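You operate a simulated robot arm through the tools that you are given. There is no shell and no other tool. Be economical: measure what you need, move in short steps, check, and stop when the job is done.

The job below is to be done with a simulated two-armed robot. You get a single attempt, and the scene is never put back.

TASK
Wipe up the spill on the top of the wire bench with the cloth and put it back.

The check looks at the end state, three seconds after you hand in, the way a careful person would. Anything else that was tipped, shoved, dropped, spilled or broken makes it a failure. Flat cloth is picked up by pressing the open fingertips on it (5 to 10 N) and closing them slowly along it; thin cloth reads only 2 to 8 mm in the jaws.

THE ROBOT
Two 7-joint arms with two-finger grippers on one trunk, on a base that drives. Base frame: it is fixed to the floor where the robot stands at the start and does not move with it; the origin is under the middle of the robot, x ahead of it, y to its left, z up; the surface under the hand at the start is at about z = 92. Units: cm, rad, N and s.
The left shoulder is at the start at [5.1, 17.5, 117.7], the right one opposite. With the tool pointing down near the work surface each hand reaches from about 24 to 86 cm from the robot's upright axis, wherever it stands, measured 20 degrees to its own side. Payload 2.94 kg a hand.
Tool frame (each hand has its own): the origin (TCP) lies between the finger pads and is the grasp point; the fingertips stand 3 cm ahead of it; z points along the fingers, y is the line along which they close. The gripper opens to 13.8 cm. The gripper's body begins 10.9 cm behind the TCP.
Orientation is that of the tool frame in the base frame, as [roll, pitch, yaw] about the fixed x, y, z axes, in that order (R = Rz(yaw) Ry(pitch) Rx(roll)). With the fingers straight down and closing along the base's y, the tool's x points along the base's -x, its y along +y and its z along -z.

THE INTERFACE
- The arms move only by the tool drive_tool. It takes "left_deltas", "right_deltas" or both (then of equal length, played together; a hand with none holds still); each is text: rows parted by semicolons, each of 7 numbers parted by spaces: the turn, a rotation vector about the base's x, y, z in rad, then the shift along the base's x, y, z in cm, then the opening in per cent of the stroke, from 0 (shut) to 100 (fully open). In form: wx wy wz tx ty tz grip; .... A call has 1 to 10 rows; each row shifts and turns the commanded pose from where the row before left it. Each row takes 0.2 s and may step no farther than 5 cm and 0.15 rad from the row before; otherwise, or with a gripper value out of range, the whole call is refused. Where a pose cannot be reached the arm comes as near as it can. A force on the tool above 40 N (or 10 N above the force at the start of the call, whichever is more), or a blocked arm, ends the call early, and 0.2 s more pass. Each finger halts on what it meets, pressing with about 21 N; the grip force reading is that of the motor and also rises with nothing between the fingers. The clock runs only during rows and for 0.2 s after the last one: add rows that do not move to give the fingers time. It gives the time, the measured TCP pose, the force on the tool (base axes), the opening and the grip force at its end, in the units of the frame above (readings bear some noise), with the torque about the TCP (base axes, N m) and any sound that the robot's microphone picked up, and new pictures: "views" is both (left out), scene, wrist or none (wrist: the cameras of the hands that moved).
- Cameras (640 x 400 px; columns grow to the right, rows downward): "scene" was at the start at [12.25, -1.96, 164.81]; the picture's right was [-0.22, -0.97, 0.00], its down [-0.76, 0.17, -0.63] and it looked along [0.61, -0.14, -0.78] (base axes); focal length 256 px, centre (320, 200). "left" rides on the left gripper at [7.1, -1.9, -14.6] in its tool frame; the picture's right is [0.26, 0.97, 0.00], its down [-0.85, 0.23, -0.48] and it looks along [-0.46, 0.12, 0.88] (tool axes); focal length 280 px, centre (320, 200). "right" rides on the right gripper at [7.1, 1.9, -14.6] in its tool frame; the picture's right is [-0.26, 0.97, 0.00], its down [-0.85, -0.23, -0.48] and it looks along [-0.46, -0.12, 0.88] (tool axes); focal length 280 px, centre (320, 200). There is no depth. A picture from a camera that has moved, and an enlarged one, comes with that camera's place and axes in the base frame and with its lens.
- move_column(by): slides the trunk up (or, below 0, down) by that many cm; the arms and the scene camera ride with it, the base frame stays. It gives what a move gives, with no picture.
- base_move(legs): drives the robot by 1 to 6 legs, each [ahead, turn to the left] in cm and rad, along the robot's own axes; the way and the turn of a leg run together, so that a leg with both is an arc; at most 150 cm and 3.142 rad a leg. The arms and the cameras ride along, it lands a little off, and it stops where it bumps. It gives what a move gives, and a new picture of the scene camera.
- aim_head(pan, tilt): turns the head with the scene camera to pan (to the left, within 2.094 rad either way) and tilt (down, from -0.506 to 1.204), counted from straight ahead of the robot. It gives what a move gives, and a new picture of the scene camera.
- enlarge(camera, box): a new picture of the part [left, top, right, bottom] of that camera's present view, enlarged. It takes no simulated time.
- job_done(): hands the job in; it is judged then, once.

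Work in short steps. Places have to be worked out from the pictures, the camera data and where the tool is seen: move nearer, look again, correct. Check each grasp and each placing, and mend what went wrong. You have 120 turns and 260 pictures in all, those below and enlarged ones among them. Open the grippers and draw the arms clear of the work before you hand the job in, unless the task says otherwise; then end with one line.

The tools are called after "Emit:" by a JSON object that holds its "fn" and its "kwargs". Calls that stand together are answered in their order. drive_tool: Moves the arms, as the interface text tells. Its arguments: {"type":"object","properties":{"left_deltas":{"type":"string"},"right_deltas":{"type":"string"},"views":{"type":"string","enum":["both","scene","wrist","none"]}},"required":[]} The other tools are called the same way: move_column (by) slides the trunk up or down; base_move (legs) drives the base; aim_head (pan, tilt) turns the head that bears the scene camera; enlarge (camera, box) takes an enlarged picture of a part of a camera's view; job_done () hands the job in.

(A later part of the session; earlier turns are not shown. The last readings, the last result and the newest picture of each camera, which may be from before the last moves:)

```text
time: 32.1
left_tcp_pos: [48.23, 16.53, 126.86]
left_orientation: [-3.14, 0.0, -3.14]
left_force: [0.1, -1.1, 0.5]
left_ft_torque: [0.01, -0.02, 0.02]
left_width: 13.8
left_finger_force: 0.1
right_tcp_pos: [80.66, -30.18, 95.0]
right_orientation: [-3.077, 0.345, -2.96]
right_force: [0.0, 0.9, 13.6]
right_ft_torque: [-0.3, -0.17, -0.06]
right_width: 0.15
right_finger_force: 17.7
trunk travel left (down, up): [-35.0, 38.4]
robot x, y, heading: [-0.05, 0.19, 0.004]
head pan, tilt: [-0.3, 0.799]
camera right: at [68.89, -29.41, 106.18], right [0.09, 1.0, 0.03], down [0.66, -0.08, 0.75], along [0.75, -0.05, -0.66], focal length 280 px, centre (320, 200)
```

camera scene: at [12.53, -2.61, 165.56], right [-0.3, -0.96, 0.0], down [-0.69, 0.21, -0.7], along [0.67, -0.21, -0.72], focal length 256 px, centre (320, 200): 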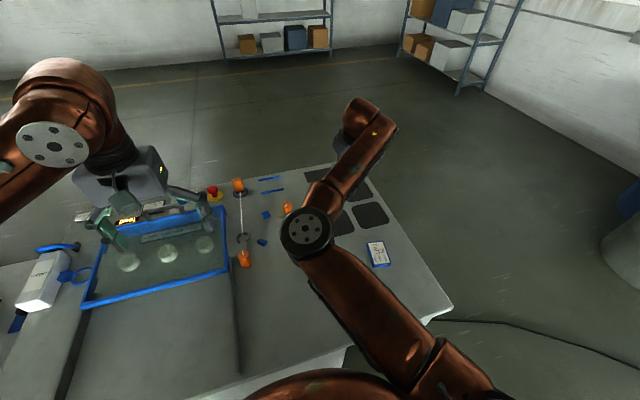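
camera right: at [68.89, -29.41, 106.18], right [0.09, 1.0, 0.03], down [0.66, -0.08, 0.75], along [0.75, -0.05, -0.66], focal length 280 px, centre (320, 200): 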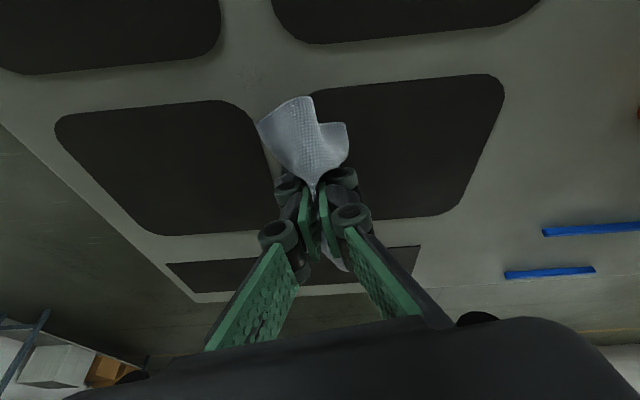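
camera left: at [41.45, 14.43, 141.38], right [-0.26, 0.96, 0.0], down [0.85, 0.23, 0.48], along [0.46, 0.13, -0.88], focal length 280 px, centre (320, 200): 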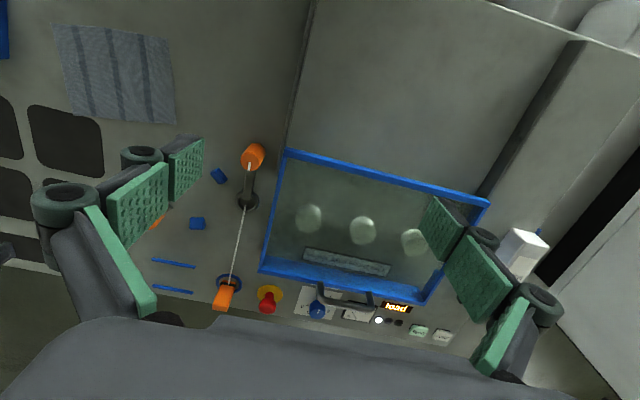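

The first pass is done. I'll lift and go back to a viewpoint where the puddle's rim was visible.

Emit:
{"fn": "drive_tool", "kwargs": {"right_deltas": "0 0 0 0 0 3 0; 0 0 0 0 0 4 0; 0 0 0 0 0 4 0; 0 0.06 0 -3.5 -0.5 2 0; 0 0.06 0 -3.5 -0.5 2 0; 0 0.06 0 -3.5 -1 2 0; 0 0.06 0 -3.5 -1 2 0; 0 0.06 0 -3.5 -1 2 0; 0 0.05 0 -1.5 -1 1 0; 0 0 0 0 0 0 0", "views": "wrist"}}

Emit:
{"fn": "enlarge", "kwargs": {"camera": "right", "box": [340, 150, 480, 260]}}

```text
time: 34.3
left_tcp_pos: [48.29, 16.48, 126.79]
left_orientation: [-3.14, 0.001, -3.139]
left_force: [0.2, 0.1, 0.7]
left_ft_torque: [-0.03, 0.03, -0.01]
left_width: 13.78
left_finger_force: 0.0
right_tcp_pos: [61.7, -34.81, 116.83]
right_orientation: [-3.139, 0.001, -2.971]
right_force: [0.9, -1.7, 1.5]
right_ft_torque: [0.09, 0.05, -0.01]
right_width: 0.22
right_finger_force: 24.8
trunk travel left (down, up): [-35.0, 38.4]
robot x, y, heading: [0.38, 0.25, -0.001]
head pan, tilt: [-0.3, 0.799]
camera right: at [54.56, -34.2, 131.44], right [0.09, 1.0, 0.0], down [0.88, -0.08, 0.48], along [0.47, -0.05, -0.88], focal length 280 px, centre (320, 200)
```

right: 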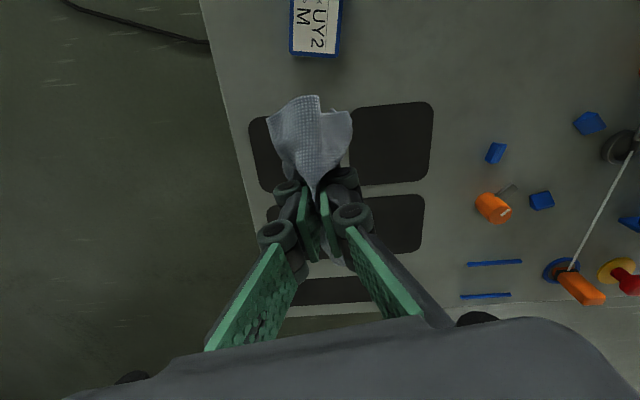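

```text
3.64 times, centred on (410, 205) of right
camera zoom: at [54.56, -34.2, 131.44], right [0.09, 1.0, 0.0], down [0.88, -0.08, 0.48], along [0.47, -0.05, -0.88], focal length 1020 px, centre (-7, 182)
```

zoom: 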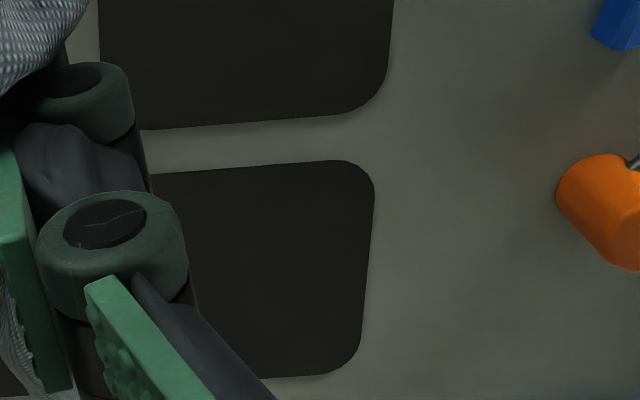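

The hand blocks this view. I'll go to the start pose, where the first picture showed the puddle clearly.

Emit:
{"fn": "drive_tool", "kwargs": {"right_deltas": "0 0 -0.04 -3.5 -1 0 0; 0 0 -0.04 -3.5 -1 -1 0; 0 0 -0.04 -3.5 -1 -1 0; 0 0 -0.04 -3.5 -1 -1 0; 0 0 0 -3.5 -1 -1 0; 0 0 0 0 0 0 0", "views": "wrist"}}

Emit:
{"fn": "enlarge", "kwargs": {"camera": "right", "box": [300, 190, 510, 330]}}

```text
time: 35.7
left_tcp_pos: [48.47, 16.49, 126.72]
left_orientation: [-3.138, 0.0, -3.141]
left_force: [0.6, 0.2, 0.7]
left_ft_torque: [0.0, -0.01, -0.01]
left_width: 13.79
left_finger_force: 0.0
right_tcp_pos: [44.0, -40.05, 112.47]
right_orientation: [-3.141, -0.002, -3.13]
right_force: [-0.7, 1.9, -1.4]
right_ft_torque: [0.17, 0.01, -0.01]
right_width: 0.21
right_finger_force: 18.2
trunk travel left (down, up): [-35.0, 38.4]
robot x, y, heading: [-0.06, -0.15, -0.002]
head pan, tilt: [-0.3, 0.799]
camera right: at [36.97, -38.11, 127.13], right [0.25, 0.97, 0.0], down [0.85, -0.22, 0.48], along [0.46, -0.12, -0.88], focal length 280 px, centre (320, 200)
```

right: 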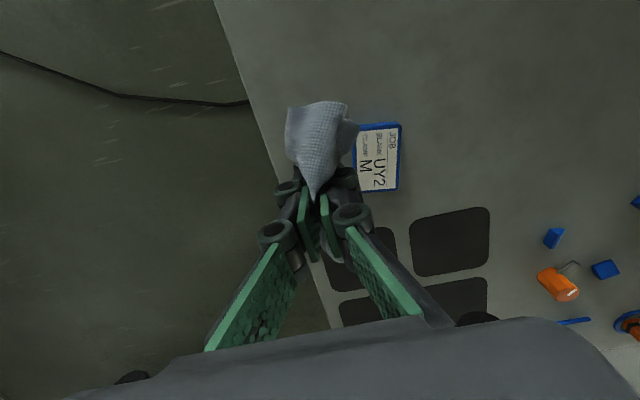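

```text
2.86 times, centred on (405, 260) of right
camera zoom: at [36.97, -38.11, 127.13], right [0.25, 0.97, 0.0], down [0.85, -0.22, 0.48], along [0.46, -0.12, -0.88], focal length 801 px, centre (77, 29)
```

zoom: 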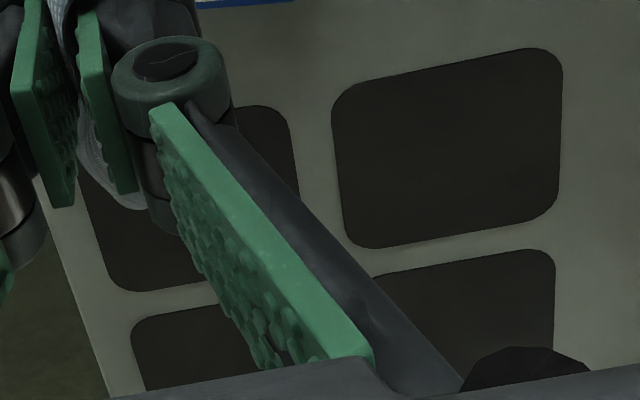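

The right part of the pad looks clean. The gap and left pad are hidden, so I'll tilt the wrist to see past the gripper.

Emit:
{"fn": "drive_tool", "kwargs": {"right_deltas": "0 -0.08 0 2 0.5 2 0; 0 -0.08 0 2 0.5 2 0; 0 -0.08 0 2 0.5 2 0; 0 -0.08 0 2 0.5 2 0; 0 0 0 0 0 0 0", "views": "wrist"}}

Emit:
{"fn": "aim_head", "kwargs": {"pan": -0.35, "tilt": 0.7}}

```text
time: 36.9
left_tcp_pos: [48.35, 16.33, 126.73]
left_orientation: [3.141, 0.001, -3.139]
left_force: [-0.4, 0.5, 0.7]
left_ft_torque: [0.0, 0.01, 0.01]
left_width: 13.83
left_finger_force: 0.0
right_tcp_pos: [52.1, -37.96, 120.51]
right_orientation: [-3.137, 0.321, -3.131]
right_force: [-0.1, -1.3, 1.3]
right_ft_torque: [0.11, 0.0, 0.01]
right_width: 0.39
right_finger_force: 29.2
trunk travel left (down, up): [-35.0, 38.4]
robot x, y, heading: [-0.22, -0.02, -0.002]
head pan, tilt: [-0.3, 0.799]
camera right: at [41.04, -36.2, 132.18], right [0.24, 0.97, 0.08], down [0.66, -0.22, 0.72], along [0.71, -0.12, -0.69], focal length 280 px, centre (320, 200)
```

right: 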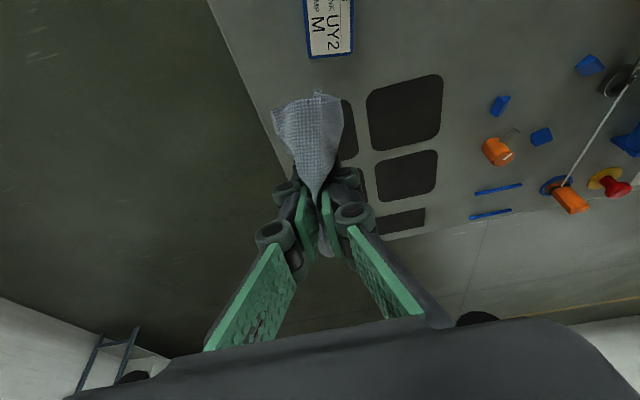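

```text
time: 37.5
left_tcp_pos: [48.42, 16.4, 126.8]
left_orientation: [3.141, -0.001, -3.14]
left_force: [-0.2, 0.4, 0.0]
left_ft_torque: [-0.03, 0.03, 0.04]
left_width: 13.8
left_finger_force: 0.1
right_tcp_pos: [52.18, -37.95, 120.6]
right_orientation: [-3.137, 0.321, -3.132]
right_force: [0.3, -0.8, 0.2]
right_ft_torque: [0.0, 0.04, 0.02]
right_width: 0.5
right_finger_force: 18.2
trunk travel left (down, up): [-35.0, 38.4]
robot x, y, heading: [0.05, 0.25, 0.003]
head pan, tilt: [-0.351, 0.7]
camera scene: at [12.81, -3.17, 166.38], right [-0.34, -0.94, 0.0], down [-0.61, 0.22, -0.76], along [0.72, -0.26, -0.64], focal length 256 px, centre (320, 200)
```

scene: 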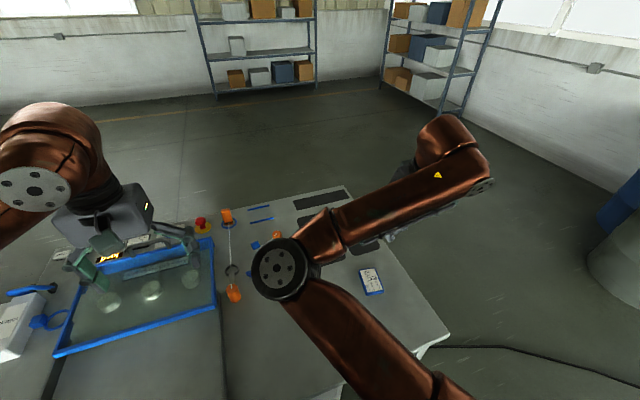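

I'll shift the hand sideways to y≈-48 so the pads appear beside the fingers.

Emit:
{"fn": "drive_tool", "kwargs": {"right_deltas": "0 0 0 1 -3.5 0 0; 0 0 0 1 -3.5 0 0; 0 0 0 1 -3.5 0 0; 0 0 0 0 0 0 0", "views": "wrist"}}

Emit:
{"fn": "enlarge", "kwargs": {"camera": "right", "box": [340, 60, 530, 240]}}

```text
time: 38.5
left_tcp_pos: [48.41, 16.45, 126.75]
left_orientation: [-3.139, 0.0, 3.141]
left_force: [-0.9, -0.4, -0.8]
left_ft_torque: [-0.05, 0.01, -0.02]
left_width: 13.81
left_finger_force: 0.1
right_tcp_pos: [55.26, -48.57, 120.88]
right_orientation: [-3.134, 0.321, -3.132]
right_force: [-0.2, -0.6, 0.7]
right_ft_torque: [0.12, 0.04, 0.08]
right_width: 0.26
right_finger_force: 25.1
trunk travel left (down, up): [-35.0, 38.4]
robot x, y, heading: [0.19, -0.18, -0.002]
head pan, tilt: [-0.351, 0.7]
camera right: at [44.11, -46.73, 132.49], right [0.24, 0.97, 0.08], down [0.66, -0.22, 0.72], along [0.71, -0.12, -0.69], focal length 280 px, centre (320, 200)
```

right: 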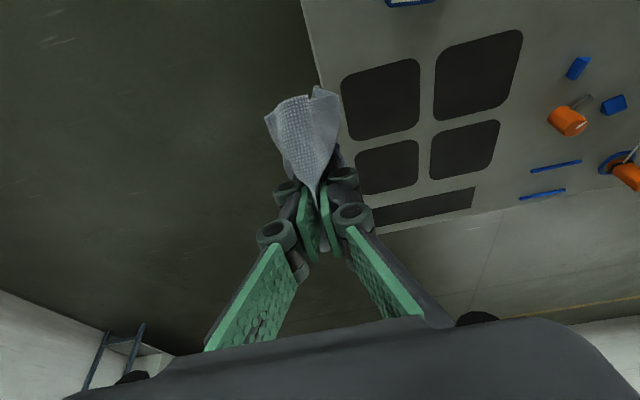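

```text
2.22 times, centred on (435, 150) of right
camera zoom: at [44.11, -46.73, 132.49], right [0.24, 0.97, 0.08], down [0.66, -0.22, 0.72], along [0.71, -0.12, -0.69], focal length 623 px, centre (64, 311)
```

zoom: 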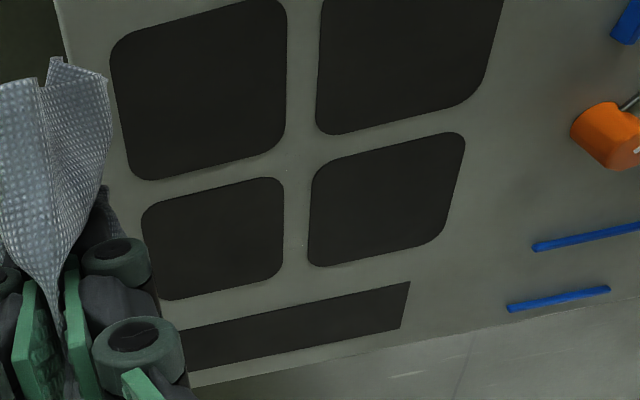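

The puddle's rim is no longer visible. I'll zoom closer for any leftover.

Emit:
{"fn": "enlarge", "kwargs": {"camera": "right", "box": [400, 110, 480, 190]}}

Emit:
{"fn": "enlarge", "kwargs": {"camera": "right", "box": [330, 50, 530, 140]}}

```text
5.00 times, centred on (440, 150) of right
camera zoom: at [44.11, -46.73, 132.49], right [0.24, 0.97, 0.08], down [0.66, -0.22, 0.72], along [0.71, -0.12, -0.69], focal length 1402 px, centre (-280, 450)
```

zoom: 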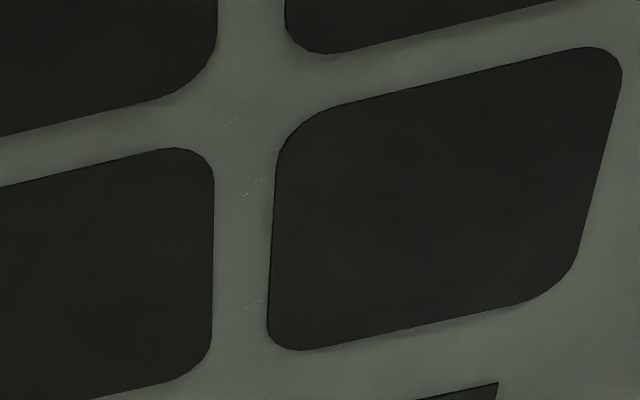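

```text
3.20 times, centred on (430, 95) of right
camera zoom: at [44.11, -46.73, 132.49], right [0.24, 0.97, 0.08], down [0.66, -0.22, 0.72], along [0.71, -0.12, -0.69], focal length 897 px, centre (-32, 536)
```

zoom: 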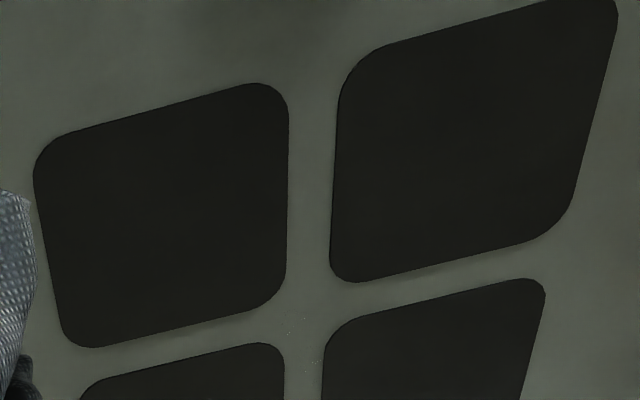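

Small wet specks remain in the gap at about (75.6, -33), (78.6, -32) and (84.5, -31.6). I'll do a second, wider and firmer pass with strokes along x, so I'm going back above (75, -36).

Emit:
{"fn": "drive_tool", "kwargs": {"right_deltas": "0 0 0 3.5 2.2 -2 0; 0 0 0 3.5 2.2 -2 0; 0 -0.03 0 3.5 2.2 -2 0; 0 -0.03 0 3.5 2.2 -2 0; 0 -0.03 0 3.5 2.2 -2 0; 0 0 0 1.5 1 -3 0; 0 0 0 0 0 -4 0; 0 0 0 0 0 -4 0; 0 0 0 0 0 -3 0; 0 0 0 0 0 0 0", "views": "wrist"}}

```text
time: 40.7
left_tcp_pos: [48.4, 16.41, 126.8]
left_orientation: [-3.14, -0.001, 3.141]
left_force: [-0.3, 0.5, 0.3]
left_ft_torque: [-0.04, -0.06, 0.0]
left_width: 13.79
left_finger_force: 0.1
right_tcp_pos: [74.26, -36.51, 96.88]
right_orientation: [-3.134, 0.413, -3.132]
right_force: [0.0, -0.5, 0.4]
right_ft_torque: [0.04, -0.01, 0.02]
right_width: 0.46
right_finger_force: 18.5
trunk travel left (down, up): [-35.0, 38.4]
robot x, y, heading: [0.01, 0.01, -0.002]
head pan, tilt: [-0.351, 0.7]
camera right: at [62.01, -34.69, 107.49], right [0.23, 0.97, 0.1], down [0.59, -0.22, 0.78], along [0.77, -0.12, -0.62], focal length 280 px, centre (320, 200)
```

right: 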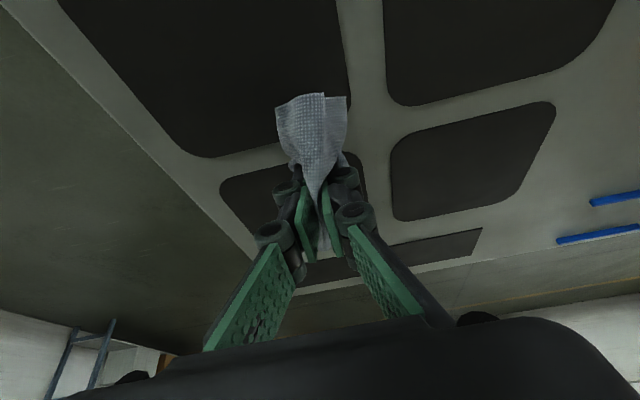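

Next I'll lower to contact.

Emit:
{"fn": "drive_tool", "kwargs": {"right_deltas": "0 0 0 0 0 -0.8 0; 0 0 0 0 0 -0.5 0; 0 0 0 0 0 -0.3 0; 0 0 0 0 0 -0.2 0; 0 0 0 0 0 0 0", "views": "none"}}

```text
time: 41.9
left_tcp_pos: [48.31, 16.37, 126.74]
left_orientation: [-3.141, 0.0, 3.141]
left_force: [0.2, 0.3, -0.1]
left_ft_torque: [0.01, 0.0, 0.01]
left_width: 13.81
left_finger_force: 0.1
right_tcp_pos: [74.04, -36.64, 95.1]
right_orientation: [-3.134, 0.412, -3.131]
right_force: [-0.1, -0.3, 6.3]
right_ft_torque: [-0.18, 0.0, -0.07]
right_width: 0.16
right_finger_force: 20.8
trunk travel left (down, up): [-35.0, 38.4]
robot x, y, heading: [0.2, -0.07, -0.0]
head pan, tilt: [-0.351, 0.7]
```

Contact is at 6 N. I'll press 0.1 cm more and run the x strokes.

Emit:
{"fn": "drive_tool", "kwargs": {"right_deltas": "0 0 0 0 0 -0.1 0; 0 0 0 2.2 0 0 0; 0 0 0 2.2 0 0 0; 0 0 0 2.2 0 0 0; 0 0 0 2.2 0 0 0; 0 0 0 2.2 0 0 0; 0 0 0 1.5 0 0 0; 0 0 0 0 0 0 0", "views": "none"}}

```text
time: 43.7
left_tcp_pos: [48.34, 16.51, 126.79]
left_orientation: [-3.141, 0.002, -3.141]
left_force: [-1.1, -0.3, -0.5]
left_ft_torque: [-0.02, -0.03, 0.0]
left_width: 13.79
left_finger_force: 0.0
right_tcp_pos: [86.53, -36.66, 95.09]
right_orientation: [-3.135, 0.412, -3.129]
right_force: [0.3, -2.8, 6.4]
right_ft_torque: [-0.15, 0.13, -0.07]
right_width: 0.23
right_finger_force: 17.1
trunk travel left (down, up): [-35.0, 38.4]
robot x, y, heading: [-0.03, 0.05, -0.001]
head pan, tilt: [-0.351, 0.7]
```

Reach is fine. I'll continue in columns, 1.2 cm apart, with slightly more pressure.

Emit:
{"fn": "drive_tool", "kwargs": {"right_deltas": "0 0 0 0 1.2 -0.05 0; 0 0 0 -2.5 0 0 0; 0 0 0 -2.5 0 0 0; 0 0 0 -2.5 0 0 0; 0 0 0 -2.5 0 0 0; 0 0 0 -2.5 0 0 0; 0 0 0 0 1.2 0 0; 0 0 0 2.5 0 0 0; 0 0 0 2.5 0 0 0; 0 0 0 2.5 0 0 0", "views": "none"}}

Emit:
{"fn": "drive_tool", "kwargs": {"right_deltas": "0 0 0 2.5 0 0 0; 0 0 0 2.5 0 0 0; 0 0 0 0 1.1 0 0; 0 0 0 -2.5 0 0 0; 0 0 0 -2.5 0 0 0; 0 0 0 -2.5 0 0 0; 0 0 0 -2.5 0 0 0; 0 0 0 -2.5 0 0 0; 0 0 0 0 0.9 0 0; 0 0 0 0 0 0 0", "views": "wrist"}}

```text
time: 45.9
left_tcp_pos: [48.22, 16.41, 126.92]
left_orientation: [-3.141, 0.0, -3.139]
left_force: [0.3, 0.0, 0.0]
left_ft_torque: [0.03, 0.05, 0.01]
left_width: 13.79
left_finger_force: 0.1
right_tcp_pos: [81.59, -34.33, 94.9]
right_orientation: [-3.135, 0.413, -3.132]
right_force: [-2.5, -0.9, 22.8]
right_ft_torque: [0.22, 0.16, 0.08]
right_width: 0.28
right_finger_force: 24.9
trunk travel left (down, up): [-35.0, 38.4]
robot x, y, heading: [0.18, 0.03, -0.005]
head pan, tilt: [-0.351, 0.7]
```

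```text
time: 48.1
left_tcp_pos: [48.25, 16.38, 126.85]
left_orientation: [-3.14, 0.001, 3.141]
left_force: [-0.2, 0.5, -0.3]
left_ft_torque: [-0.03, 0.02, -0.02]
left_width: 13.78
left_finger_force: 0.0
right_tcp_pos: [74.32, -32.19, 94.93]
right_orientation: [-3.134, 0.411, -3.132]
right_force: [0.1, 0.5, 11.4]
right_ft_torque: [0.46, 0.05, 0.11]
right_width: 0.38
right_finger_force: 23.4
trunk travel left (down, up): [-35.0, 38.4]
robot x, y, heading: [-0.1, -0.15, -0.004]
head pan, tilt: [-0.351, 0.7]
camera right: at [62.07, -30.45, 105.53], right [0.23, 0.97, 0.1], down [0.59, -0.22, 0.78], along [0.77, -0.12, -0.62], focal length 280 px, centre (320, 200)
```

right: 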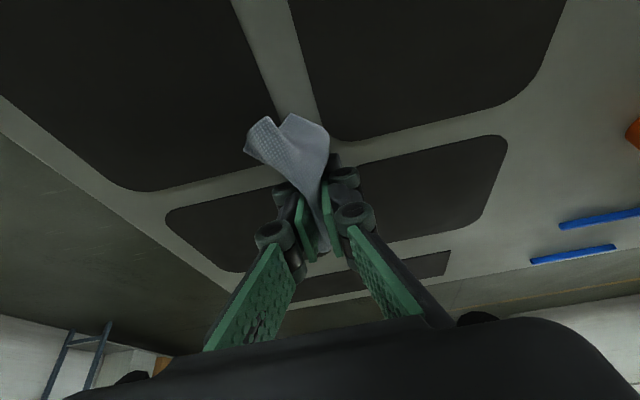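

Continuing the columns from y=-32 to y=-25.

Emit:
{"fn": "drive_tool", "kwargs": {"right_deltas": "0 0 0 2.5 0 0 0; 0 0 0 2.5 0 0 0; 0 0 0 2.5 0 0 0; 0 0 0 2.5 0 0 0; 0 0 0 2.5 0 0 0; 0 0 0 0 1 0 0; 0 0 0 -2.5 0 0 0; 0 0 0 -2.5 0 0 0; 0 0 0 -2.5 0 0 0; 0 0 0 -2.5 0 0 0", "views": "none"}}

Emit:
{"fn": "drive_tool", "kwargs": {"right_deltas": "0 0 0 -2.5 0 0 0; 0 0 0 0 1.2 0 0; 0 0 0 2.5 0 0 0; 0 0 0 2.5 0 0 0; 0 0 0 2.5 0 0 0; 0 0 0 2.5 0 0 0; 0 0 0 2.5 0 0 0; 0 0 0 0 1.2 0 0; 0 0 0 -2.5 0 0 0; 0 0 0 -2.5 0 0 0", "views": "none"}}

Emit:
{"fn": "drive_tool", "kwargs": {"right_deltas": "0 0 0 -2.5 0 0 0; 0 0 0 -2.5 0 0 0; 0 0 0 0 1.2 0 0; 0 0 0 2.5 0 0 0; 0 0 0 2.5 0 0 0; 0 0 0 2.0 0 0 0; 0 0 0 0 1.2 0 0; 0 0 0 -2.5 0 0 0; 0 0 0 -2.5 0 0 0; 0 0 0 0 0 0 0", "views": "wrist"}}

```text
time: 50.3
left_tcp_pos: [48.28, 16.4, 126.9]
left_orientation: [-3.14, 0.001, -3.141]
left_force: [0.2, 0.4, -0.3]
left_ft_torque: [-0.03, 0.06, -0.05]
left_width: 13.8
left_finger_force: 0.2
right_tcp_pos: [76.56, -31.48, 95.0]
right_orientation: [-3.133, 0.414, -3.131]
right_force: [-5.3, -6.6, 21.5]
right_ft_torque: [-0.38, -0.02, -0.05]
right_width: 0.29
right_finger_force: 24.4
trunk travel left (down, up): [-35.0, 38.4]
robot x, y, heading: [0.15, 0.19, -0.001]
head pan, tilt: [-0.351, 0.7]
```

```text
time: 52.5
left_tcp_pos: [48.26, 16.45, 126.83]
left_orientation: [-3.14, 0.002, -3.141]
left_force: [0.0, -0.2, 0.1]
left_ft_torque: [-0.02, 0.02, 0.04]
left_width: 13.8
left_finger_force: 0.0
right_tcp_pos: [81.56, -28.93, 95.0]
right_orientation: [-3.134, 0.415, -3.129]
right_force: [-0.4, -1.2, 10.9]
right_ft_torque: [0.38, -0.01, 0.14]
right_width: 0.43
right_finger_force: 24.0
trunk travel left (down, up): [-35.0, 38.4]
robot x, y, heading: [0.13, 0.23, 0.001]
head pan, tilt: [-0.351, 0.7]
```

```text
time: 54.7
left_tcp_pos: [48.28, 16.36, 126.83]
left_orientation: [-3.14, 0.002, -3.141]
left_force: [0.3, -0.9, 0.0]
left_ft_torque: [0.01, 0.06, -0.03]
left_width: 13.78
left_finger_force: 0.1
right_tcp_pos: [78.55, -26.48, 94.99]
right_orientation: [-3.136, 0.412, -3.129]
right_force: [-3.4, -8.8, 19.2]
right_ft_torque: [-0.09, 0.2, 0.09]
right_width: 0.35
right_finger_force: 25.8
trunk travel left (down, up): [-35.0, 38.4]
robot x, y, heading: [-0.07, -0.12, 0.005]
head pan, tilt: [-0.351, 0.7]
camera right: at [66.43, -24.63, 105.52], right [0.23, 0.97, 0.1], down [0.59, -0.22, 0.78], along [0.77, -0.12, -0.62], focal length 280 px, centre (320, 200)
```

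right: 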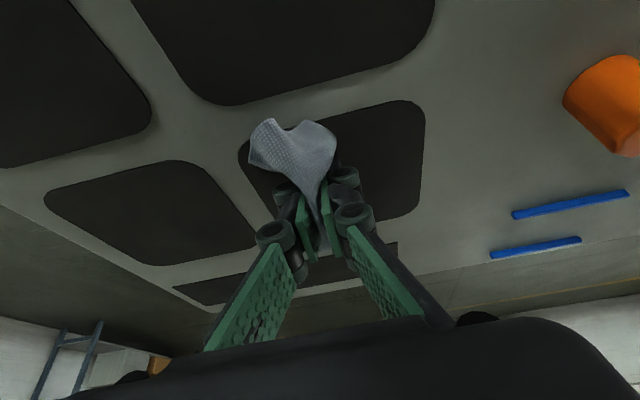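

The second pass is done. I'll lift and go back to the inspection viewpoint.

Emit:
{"fn": "drive_tool", "kwargs": {"right_deltas": "0 0 0 0 0 4 0; 0 0 0 0 0 4.5 0; 0 0 0 0 0 4.5 0; 0 0.03 0 -3.2 -3.1 1.8 0; 0 0.03 0 -3.2 -3.1 1.8 0; 0 0.03 0 -3.2 -3.1 1.8 0; 0 0 0 -3.2 -3.1 1.8 0; 0 0 0 -3.2 -3.1 1.8 0; 0 0 0 -3.2 -3.1 1.8 0; 0 0 0 -3.2 -3.1 1.8 0", "views": "none"}}

Emit:
{"fn": "enlarge", "kwargs": {"camera": "right", "box": [400, 110, 480, 190]}}

Emit:
{"fn": "enlarge", "kwargs": {"camera": "right", "box": [330, 60, 530, 240]}}

```text
time: 56.9
left_tcp_pos: [48.33, 16.32, 126.8]
left_orientation: [3.14, 0.001, 3.141]
left_force: [0.0, -0.1, 0.5]
left_ft_torque: [0.02, -0.01, -0.05]
left_width: 13.78
left_finger_force: 0.1
right_tcp_pos: [56.21, -48.51, 120.42]
right_orientation: [-3.138, 0.322, -3.129]
right_force: [0.4, -0.1, -1.0]
right_ft_torque: [0.06, 0.0, 0.03]
right_width: 0.46
right_finger_force: 27.3
trunk travel left (down, up): [-35.0, 38.4]
robot x, y, heading: [-0.03, 0.43, 0.001]
head pan, tilt: [-0.351, 0.7]
```

```text
5.00 times, centred on (440, 150) of right
camera zoom: at [45.09, -46.57, 132.15], right [0.24, 0.97, 0.08], down [0.66, -0.22, 0.72], along [0.71, -0.12, -0.69], focal length 1402 px, centre (-280, 450)
```

zoom: 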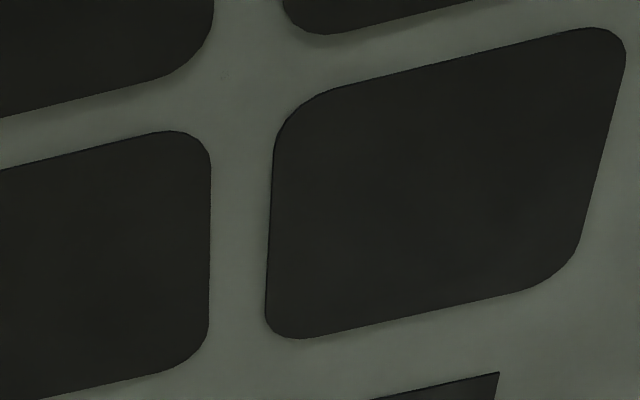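

```text
2.22 times, centred on (430, 150) of right
camera zoom: at [45.09, -46.57, 132.15], right [0.24, 0.97, 0.08], down [0.66, -0.22, 0.72], along [0.71, -0.12, -0.69], focal length 623 px, centre (76, 311)
```

zoom: 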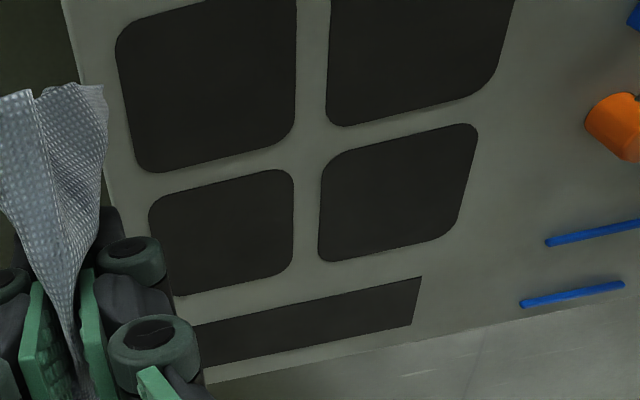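

Nearly clean, with one faint mark near (74.3, -33). I'll zoom in further.

Emit:
{"fn": "enlarge", "kwargs": {"camera": "right", "box": [410, 100, 450, 140]}}

Emit:
{"fn": "enlarge", "kwargs": {"camera": "right", "box": [350, 130, 430, 190]}}

```text
10.00 times, centred on (430, 120) of right
camera zoom: at [45.09, -46.57, 132.15], right [0.24, 0.97, 0.08], down [0.66, -0.22, 0.72], along [0.71, -0.12, -0.69], focal length 2804 px, centre (-780, 1000)
```

zoom: 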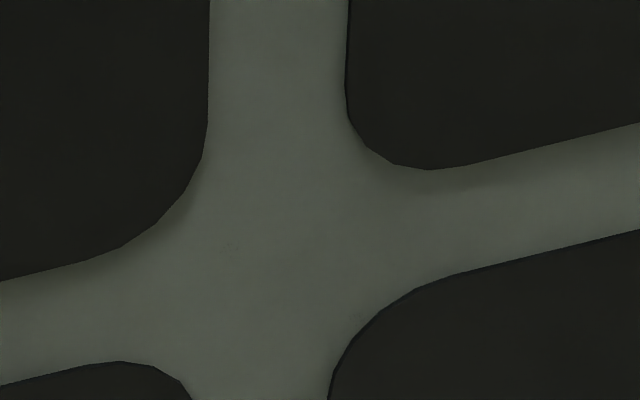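

```text
6.67 times, centred on (390, 160) of right
camera zoom: at [45.09, -46.57, 132.15], right [0.24, 0.97, 0.08], down [0.66, -0.22, 0.72], along [0.71, -0.12, -0.69], focal length 1869 px, centre (-147, 467)
```

zoom: 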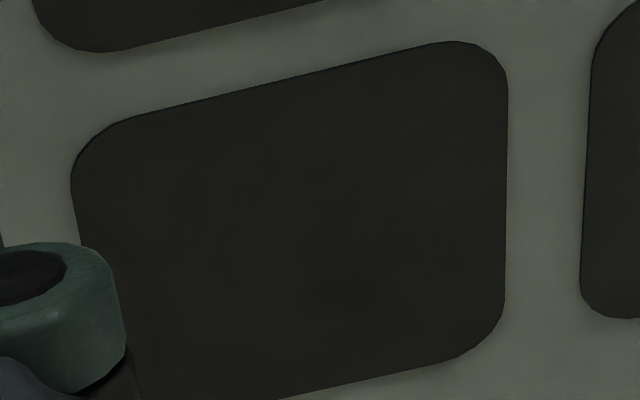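

A tiny trace remains near (74, -33), at the near rim. I'll do a short third pass over x 71–77, y -37 to -28.

Emit:
{"fn": "drive_tool", "kwargs": {"right_deltas": "0 0 0 3.2 2.5 -2 0; 0 0 0 3.2 2.5 -2 0; 0 0 0 3.2 2.5 -2 0; 0 0 0 3.2 2.5 -2 0; 0 0 0 3 2.5 -2 0; 0 0 0 0 0 -4.5 0; 0 0 0 0 0 -4.5 0; 0 0 0 0 0 -4 0; 0 0 0 0 0 -1 0; 0 0 0 0 0 0 0", "views": "none"}}

Emit:
{"fn": "drive_tool", "kwargs": {"right_deltas": "0 0 0 0 0 -0.5 0; 0 0 0 0 0 -0.3 0; 0 0 0 0 0 -0.2 0; 0 0 0 0 0 0 0", "views": "wrist"}}

```text
time: 59.1
left_tcp_pos: [48.34, 16.43, 126.75]
left_orientation: [-3.14, 0.0, -3.141]
left_force: [0.1, 1.4, 0.1]
left_ft_torque: [0.0, -0.02, -0.04]
left_width: 13.78
left_finger_force: 0.0
right_tcp_pos: [71.94, -35.81, 96.25]
right_orientation: [-3.138, 0.321, -3.131]
right_force: [0.0, -0.3, -0.8]
right_ft_torque: [0.02, 0.04, -0.01]
right_width: 0.48
right_finger_force: 19.5
trunk travel left (down, up): [-35.0, 38.4]
robot x, y, heading: [0.14, -0.3, 0.004]
head pan, tilt: [-0.351, 0.7]
```

```text
time: 60.1
left_tcp_pos: [48.27, 16.28, 126.78]
left_orientation: [-3.141, -0.001, -3.138]
left_force: [0.4, 0.4, -0.3]
left_ft_torque: [0.02, -0.04, -0.02]
left_width: 13.83
left_finger_force: 0.1
right_tcp_pos: [71.96, -35.64, 95.48]
right_orientation: [-3.136, 0.319, -3.131]
right_force: [0.9, -0.4, -1.1]
right_ft_torque: [0.03, 0.01, 0.02]
right_width: 0.52
right_finger_force: 25.1
trunk travel left (down, up): [-35.0, 38.4]
robot x, y, heading: [-0.11, 0.07, -0.001]
head pan, tilt: [-0.351, 0.7]
camera right: at [60.89, -33.78, 107.09], right [0.24, 0.97, 0.08], down [0.66, -0.22, 0.72], along [0.71, -0.12, -0.69], focal length 280 px, centre (320, 200)
```

right: 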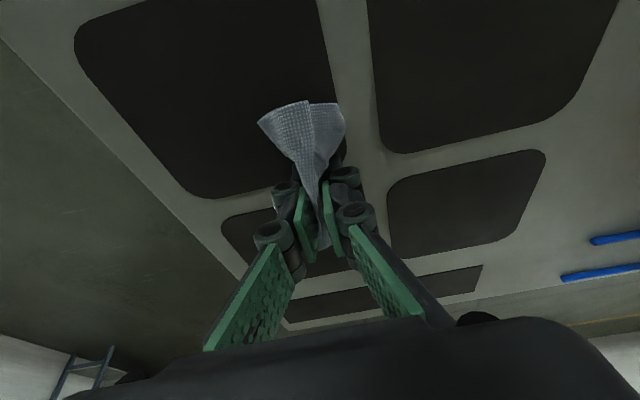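

Emit:
{"fn": "drive_tool", "kwargs": {"right_deltas": "0 0 0 0 0 -0.3 0; 0 0 0 0 0 -0.2 0; 0 0 0 0 0 0 0", "views": "none"}}

```text
time: 60.9
left_tcp_pos: [48.29, 16.5, 126.82]
left_orientation: [-3.141, 0.0, -3.14]
left_force: [0.4, 0.4, -0.3]
left_ft_torque: [0.01, 0.02, 0.02]
left_width: 13.79
left_finger_force: 0.1
right_tcp_pos: [72.1, -35.7, 94.93]
right_orientation: [-3.137, 0.324, -3.129]
right_force: [1.1, -1.5, 5.7]
right_ft_torque: [-0.13, 0.15, -0.07]
right_width: 0.5
right_finger_force: 23.9
trunk travel left (down, up): [-35.0, 38.4]
robot x, y, heading: [-0.05, -0.01, -0.001]
head pan, tilt: [-0.351, 0.7]
```

Contact. Now the third-pass strokes.

Emit:
{"fn": "drive_tool", "kwargs": {"right_deltas": "0 0 0 0 2 -0.1 0; 0 0 0 0 2 0 0; 0 0 0 0 2 0 0; 0 0 0 0 2 0 0; 0 0 0 1.1 0 0 0; 0 0 0 0 -2 0 0; 0 0 0 0 -2 0 0; 0 0 0 0 -2 0 0; 0 0 0 0 -2 0 0; 0 0 0 1.1 0 0 0", "views": "none"}}

Emit:
{"fn": "drive_tool", "kwargs": {"right_deltas": "0 0 0 0 2 0 0; 0 0 0 0 2 0 0; 0 0 0 0 2 0 0; 0 0 0 0 2 0 0; 0 0 0 1.1 0 0 0; 0 0 0 0 -2 0 0; 0 0 0 0 -2 0 0; 0 0 0 0 -2 0 0; 0 0 0 0 -2 0 0; 0 0 0 0 0 0 0", "views": "none"}}

Emit:
{"fn": "drive_tool", "kwargs": {"right_deltas": "0 0 0 0 0 4 0; 0 0 0 0 0 4.5 0; 0 0 0 0 0 4.5 0; 0 0 0 -3.2 -2.3 2 0; 0 0 0 -3.2 -2.3 2 0; 0 0 0 -3.2 -2.3 2 0; 0 0 0 -3.2 -2.3 2 0; 0 0 0 -3.2 -2.2 2 0; 0 0 0 -3.2 -2 2 0; 0 0 0 0 0 0 0", "views": "none"}}

Emit:
{"fn": "enlarge", "kwargs": {"camera": "right", "box": [400, 100, 480, 180]}}

Emit:
{"fn": "enlarge", "kwargs": {"camera": "right", "box": [330, 60, 530, 240]}}

```text
time: 63.1
left_tcp_pos: [48.47, 16.4, 126.69]
left_orientation: [-3.139, 0.0, -3.14]
left_force: [0.1, -1.6, -0.7]
left_ft_torque: [0.0, 0.01, -0.01]
left_width: 13.8
left_finger_force: 0.0
right_tcp_pos: [74.11, -35.56, 95.13]
right_orientation: [-3.137, 0.321, -3.131]
right_force: [0.2, -2.0, 2.4]
right_ft_torque: [-0.05, 0.13, -0.03]
right_width: 0.46
right_finger_force: 28.1
trunk travel left (down, up): [-35.0, 38.4]
robot x, y, heading: [0.26, -0.01, 0.004]
head pan, tilt: [-0.351, 0.7]
```

```text
time: 65.3
left_tcp_pos: [48.36, 16.43, 126.8]
left_orientation: [-3.14, 0.003, -3.141]
left_force: [0.4, 0.5, -1.3]
left_ft_torque: [-0.03, 0.03, 0.02]
left_width: 13.81
left_finger_force: 0.0
right_tcp_pos: [75.26, -36.04, 94.96]
right_orientation: [-3.136, 0.32, -3.131]
right_force: [-1.4, -2.4, 14.1]
right_ft_torque: [-0.46, 0.08, -0.09]
right_width: 0.43
right_finger_force: 21.6
trunk travel left (down, up): [-35.0, 38.4]
robot x, y, heading: [0.07, -0.03, -0.005]
head pan, tilt: [-0.351, 0.7]
```

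```text
time: 67.5
left_tcp_pos: [48.5, 16.54, 126.69]
left_orientation: [-3.139, -0.001, -3.139]
left_force: [-0.2, 0.3, 0.5]
left_ft_torque: [-0.02, 0.05, 0.0]
left_width: 13.79
left_finger_force: 0.0
right_tcp_pos: [56.17, -49.1, 120.24]
right_orientation: [-3.138, 0.32, -3.132]
right_force: [0.5, -0.4, -0.8]
right_ft_torque: [-0.06, -0.01, 0.02]
right_width: 0.33
right_finger_force: 17.8
trunk travel left (down, up): [-35.0, 38.4]
robot x, y, heading: [-0.04, 0.02, -0.005]
head pan, tilt: [-0.351, 0.7]
```

```text
5.00 times, centred on (440, 140) of right
camera zoom: at [44.97, -47.2, 131.86], right [0.24, 0.97, 0.08], down [0.66, -0.22, 0.72], along [0.71, -0.12, -0.69], focal length 1402 px, centre (-280, 500)
```

zoom: 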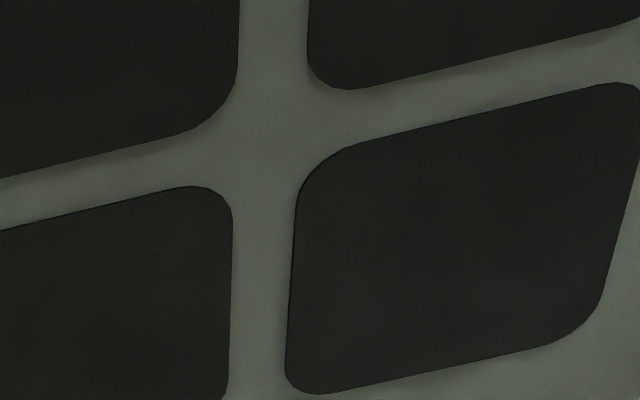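

```text
2.22 times, centred on (430, 150) of right
camera zoom: at [44.97, -47.2, 131.86], right [0.24, 0.97, 0.08], down [0.66, -0.22, 0.72], along [0.71, -0.12, -0.69], focal length 623 px, centre (76, 311)
```

zoom: 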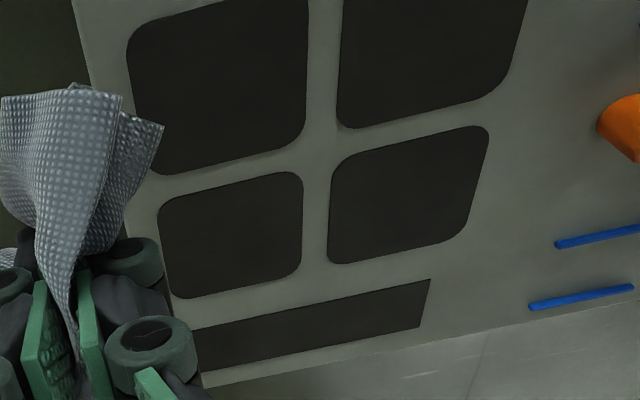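

The area looks clean from this view. I'll carry the cloth back above the grasp pose (55.7, -17.8, yaw -2.97) and check the spill from there too.

Emit:
{"fn": "drive_tool", "kwargs": {"right_deltas": "0 0.04 0.02 0 4 0 0; 0 0.04 0.02 0 4 0 0; 0 0.04 0.02 0 4 -1 0; 0 0.04 0.02 0 4 -1 0; 0 0.04 0.02 0 4 -1 0; 0 0.04 0.02 0 4 -2 0; 0 0.04 0.02 0 4 -2 0; 0 0.04 0.02 -0.5 3.3 -2 0; 0 0 0 0 0 -2 0; 0 0 0 0 0 0 0", "views": "both"}}

Emit:
{"fn": "enlarge", "kwargs": {"camera": "right", "box": [120, 160, 340, 350]}}

```text
time: 69.7
left_tcp_pos: [48.23, 16.46, 126.84]
left_orientation: [-3.139, 0.001, -3.138]
left_force: [-0.5, -0.2, 0.8]
left_ft_torque: [-0.06, -0.03, 0.0]
left_width: 13.8
left_finger_force: 0.1
right_tcp_pos: [55.45, -21.66, 110.86]
right_orientation: [3.117, 0.004, -2.976]
right_force: [0.3, 1.2, -0.8]
right_ft_torque: [-0.02, -0.08, 0.02]
right_width: 0.49
right_finger_force: 19.4
right hand out of reach, approached as far as the arm can: row 7
trunk travel left (down, up): [-35.0, 38.4]
robot x, y, heading: [-0.23, 0.19, -0.002]
head pan, tilt: [-0.351, 0.7]
camera scene: at [12.67, -3.1, 166.4], right [-0.34, -0.94, 0.0], down [-0.6, 0.22, -0.77], along [0.72, -0.26, -0.64], focal length 256 px, centre (320, 200)
camera right: at [48.23, -21.31, 125.59], right [0.1, 0.99, 0.02], down [0.88, -0.1, 0.47], along [0.47, -0.03, -0.88], focal length 280 px, centre (320, 200)
```

scene: 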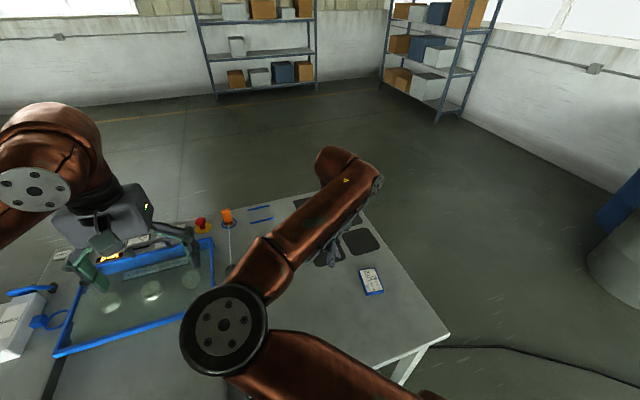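
right: 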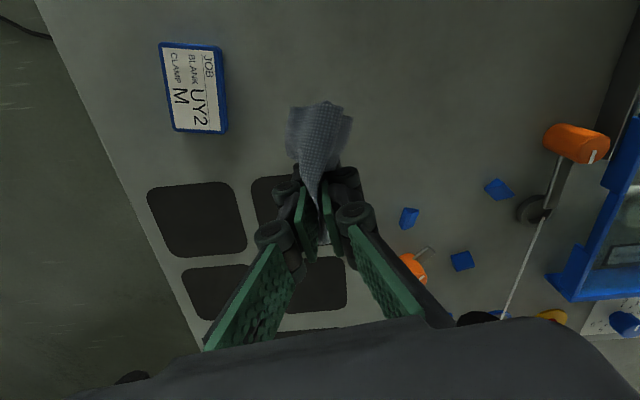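

```text
2.11 times, centred on (230, 255) of right
camera zoom: at [48.23, -21.31, 125.59], right [0.1, 0.99, 0.02], down [0.88, -0.1, 0.47], along [0.47, -0.03, -0.88], focal length 590 px, centre (510, 84)
```

zoom: 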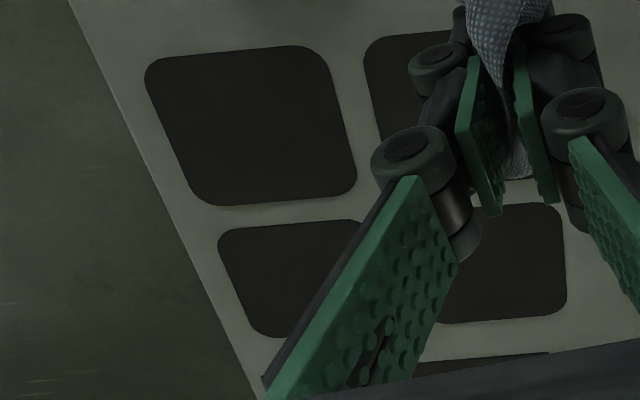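

The spill area is clean in the visible part. I'll move to the original grasp point and lower the cloth.

Emit:
{"fn": "drive_tool", "kwargs": {"right_deltas": "0 0 0 0.2 2 0 0; 0 0 0 0 2 0 0; 0 0 0 0 0 -3 0; 0 0 0 0 0 -3.5 0; 0 0 0 0 0 -3 0; 0 0 0 0 0 -2.5 0; 0 0 0 0 0 -2 0; 0 0 0 0 0 -0.7 0; 0 0 0 0 0 0 0", "views": "wrist"}}

```text
time: 71.7
left_tcp_pos: [48.52, 16.44, 126.76]
left_orientation: [-3.139, 0.0, -3.141]
left_force: [0.4, 0.6, -0.4]
left_ft_torque: [-0.01, 0.0, 0.02]
left_width: 13.81
left_finger_force: 0.1
right_tcp_pos: [55.93, -17.89, 96.26]
right_orientation: [3.119, 0.001, -2.974]
right_force: [0.9, 0.1, -2.1]
right_ft_torque: [0.0, 0.02, 0.0]
right_width: 0.24
right_finger_force: 17.9
trunk travel left (down, up): [-35.0, 38.4]
robot x, y, heading: [-0.07, -0.09, -0.001]
head pan, tilt: [-0.351, 0.7]
camera right: at [48.7, -17.52, 110.92], right [0.1, 0.99, 0.02], down [0.88, -0.1, 0.47], along [0.47, -0.03, -0.88], focal length 280 px, centre (320, 200)
```

right: 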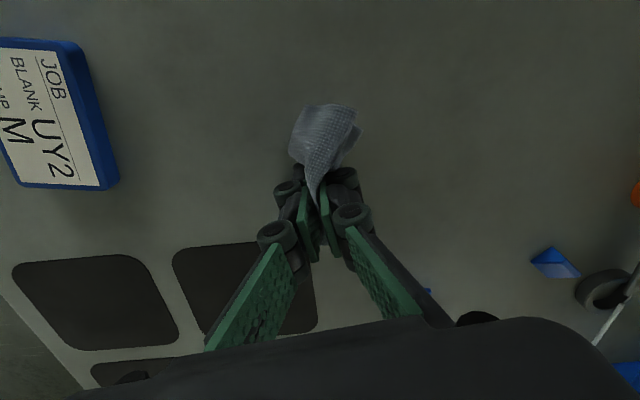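

The cloth is down but bunched. I'll lower it slightly and open slowly so the fingers spread it.

Emit:
{"fn": "drive_tool", "kwargs": {"right_deltas": "0 0 0 0 0 -0.6 0; 0 0 0 0 0 -0.3 0; 0 0 0 0 0 0 6; 0 0 0 0 0 0 12; 0 0 0 0 0 0 18; 0 0 0 0 0 0 24; 0 0 0 0 0 0 30; 0 0 0 0 0 0 36; 0 0 0 0 0 0 40; 0 0 0 0 0 0 40", "views": "wrist"}}

```text
time: 73.9
left_tcp_pos: [48.3, 16.4, 126.81]
left_orientation: [-3.138, 0.002, -3.138]
left_force: [0.0, 0.4, -1.7]
left_ft_torque: [-0.03, -0.01, 0.01]
left_width: 13.8
left_finger_force: 0.0
right_tcp_pos: [55.86, -17.81, 95.51]
right_orientation: [3.117, 0.001, -2.975]
right_force: [-0.1, -0.5, -0.6]
right_ft_torque: [-0.03, 0.0, 0.01]
right_width: 5.51
right_finger_force: 0.1
trunk travel left (down, up): [-35.0, 38.4]
robot x, y, heading: [-0.04, -0.31, -0.001]
head pan, tilt: [-0.351, 0.7]
camera right: at [48.72, -17.47, 110.01], right [0.1, 0.99, 0.02], down [0.88, -0.1, 0.47], along [0.47, -0.03, -0.88], focal length 280 px, centre (320, 200)
```

right: 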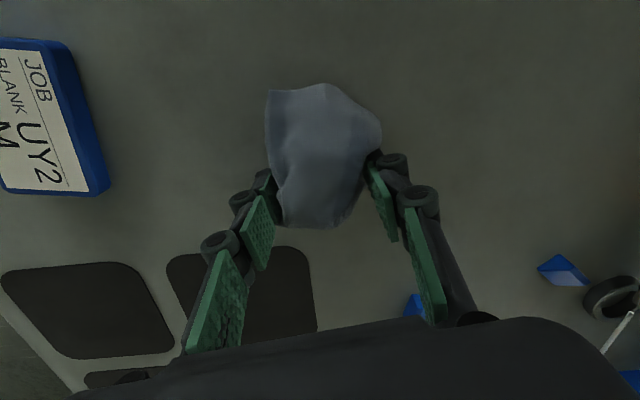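

The cloth is released in a small mound. I'll lift the hand and look.

Emit:
{"fn": "drive_tool", "kwargs": {"right_deltas": "0 0 0 0 0 1 50; 0 0 0 0 0 3 50; 0 0 0 0 0 4 50; 0 0 0 -2 -3 3 50; 0 0 0 -2 -4 0 50; 0 0 0 0 -4 0 50; 0 0 0 0 -4 0 50; 0 0 0 0 -4 0 50; 0 0 0 0 0 0 50", "views": "both"}}

Emit:
{"fn": "enlarge", "kwargs": {"camera": "right", "box": [400, 80, 600, 230]}}

```text
time: 75.9
left_tcp_pos: [48.37, 16.53, 126.63]
left_orientation: [-3.139, 0.001, -3.141]
left_force: [-0.2, 1.3, 0.9]
left_ft_torque: [-0.01, 0.01, -0.02]
left_width: 13.79
left_finger_force: 0.0
right_tcp_pos: [51.92, -36.77, 106.32]
right_orientation: [3.119, 0.002, -2.974]
right_force: [-0.7, 0.2, -0.3]
right_ft_torque: [-0.04, -0.01, 0.0]
right_width: 6.9
right_finger_force: 0.1
trunk travel left (down, up): [-35.0, 38.4]
robot x, y, heading: [-0.24, 0.16, -0.002]
head pan, tilt: [-0.351, 0.7]
camera scene: at [12.77, -3.05, 166.39], right [-0.34, -0.94, 0.0], down [-0.6, 0.22, -0.77], along [0.72, -0.26, -0.64], focal length 256 px, centre (320, 200)
camera right: at [44.75, -36.42, 121.06], right [0.1, 1.0, 0.02], down [0.88, -0.1, 0.47], along [0.47, -0.03, -0.88], focal length 280 px, centre (320, 200)
```

scene: 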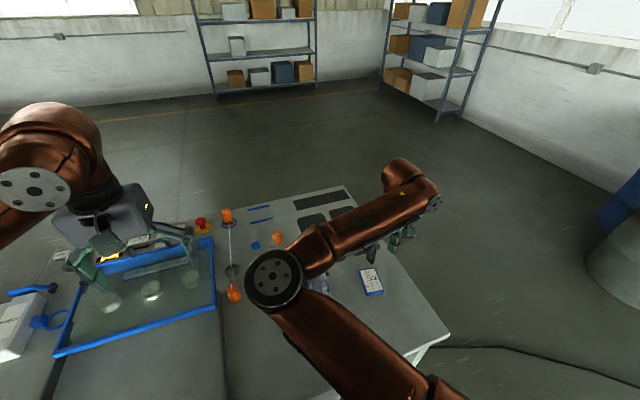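
right: 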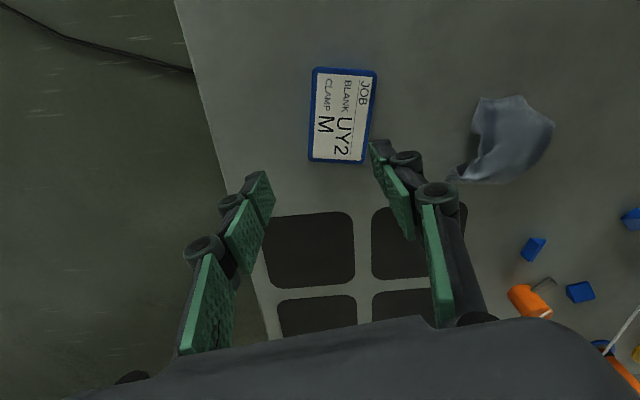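

```text
2.67 times, centred on (500, 155) of right
camera zoom: at [44.75, -36.42, 121.06], right [0.1, 1.0, 0.02], down [0.88, -0.1, 0.47], along [0.47, -0.03, -0.88], focal length 748 px, centre (-160, 320)
```

zoom: 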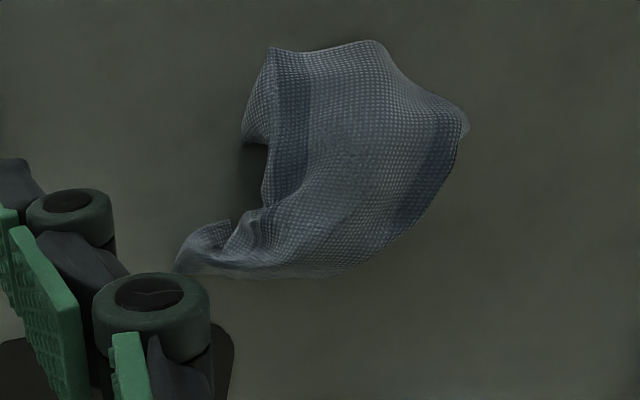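

The cloth lies as a mound with its edges tucked under, centred right where it was. To lay it flatter, I'll pinch its exposed corner near (59, -21.5), lift it and lay it out diagonally. First I'll position above that corner.

Emit:
{"fn": "drive_tool", "kwargs": {"right_deltas": "0 0 0 2 4 0 35; 0 0 0 2 4 0 30; 0 0 0 2 4 -1 30; 0 0 0 1.3 3.3 -2 30; 0 0 0 0 0 -2 30; 0 0 0 0 0 -2 30; 0 0 0 0 0 0 30", "views": "wrist"}}

```text
time: 77.5
left_tcp_pos: [48.28, 16.25, 126.77]
left_orientation: [-3.139, 0.001, -3.141]
left_force: [-0.3, -0.1, 0.4]
left_ft_torque: [-0.01, -0.05, 0.03]
left_width: 13.8
left_finger_force: 0.1
right_tcp_pos: [60.04, -26.18, 101.63]
right_orientation: [3.118, 0.001, -2.975]
right_force: [0.5, 0.8, 0.2]
right_ft_torque: [-0.01, 0.03, 0.03]
right_width: 4.14
right_finger_force: 0.1
right hand out of reach, approached as far as the arm can: row 3, 4, 5, 6
trunk travel left (down, up): [-35.0, 38.4]
robot x, y, heading: [0.06, 0.09, 0.002]
head pan, tilt: [-0.351, 0.7]
camera right: at [52.92, -25.85, 116.2], right [0.1, 0.99, 0.02], down [0.88, -0.1, 0.47], along [0.47, -0.03, -0.88], focal length 280 px, centre (320, 200)
```

right: 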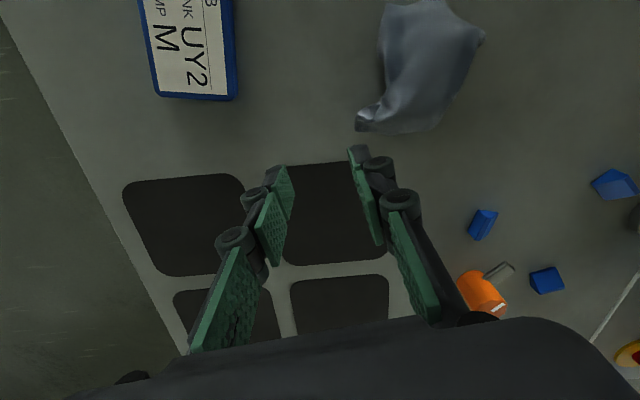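

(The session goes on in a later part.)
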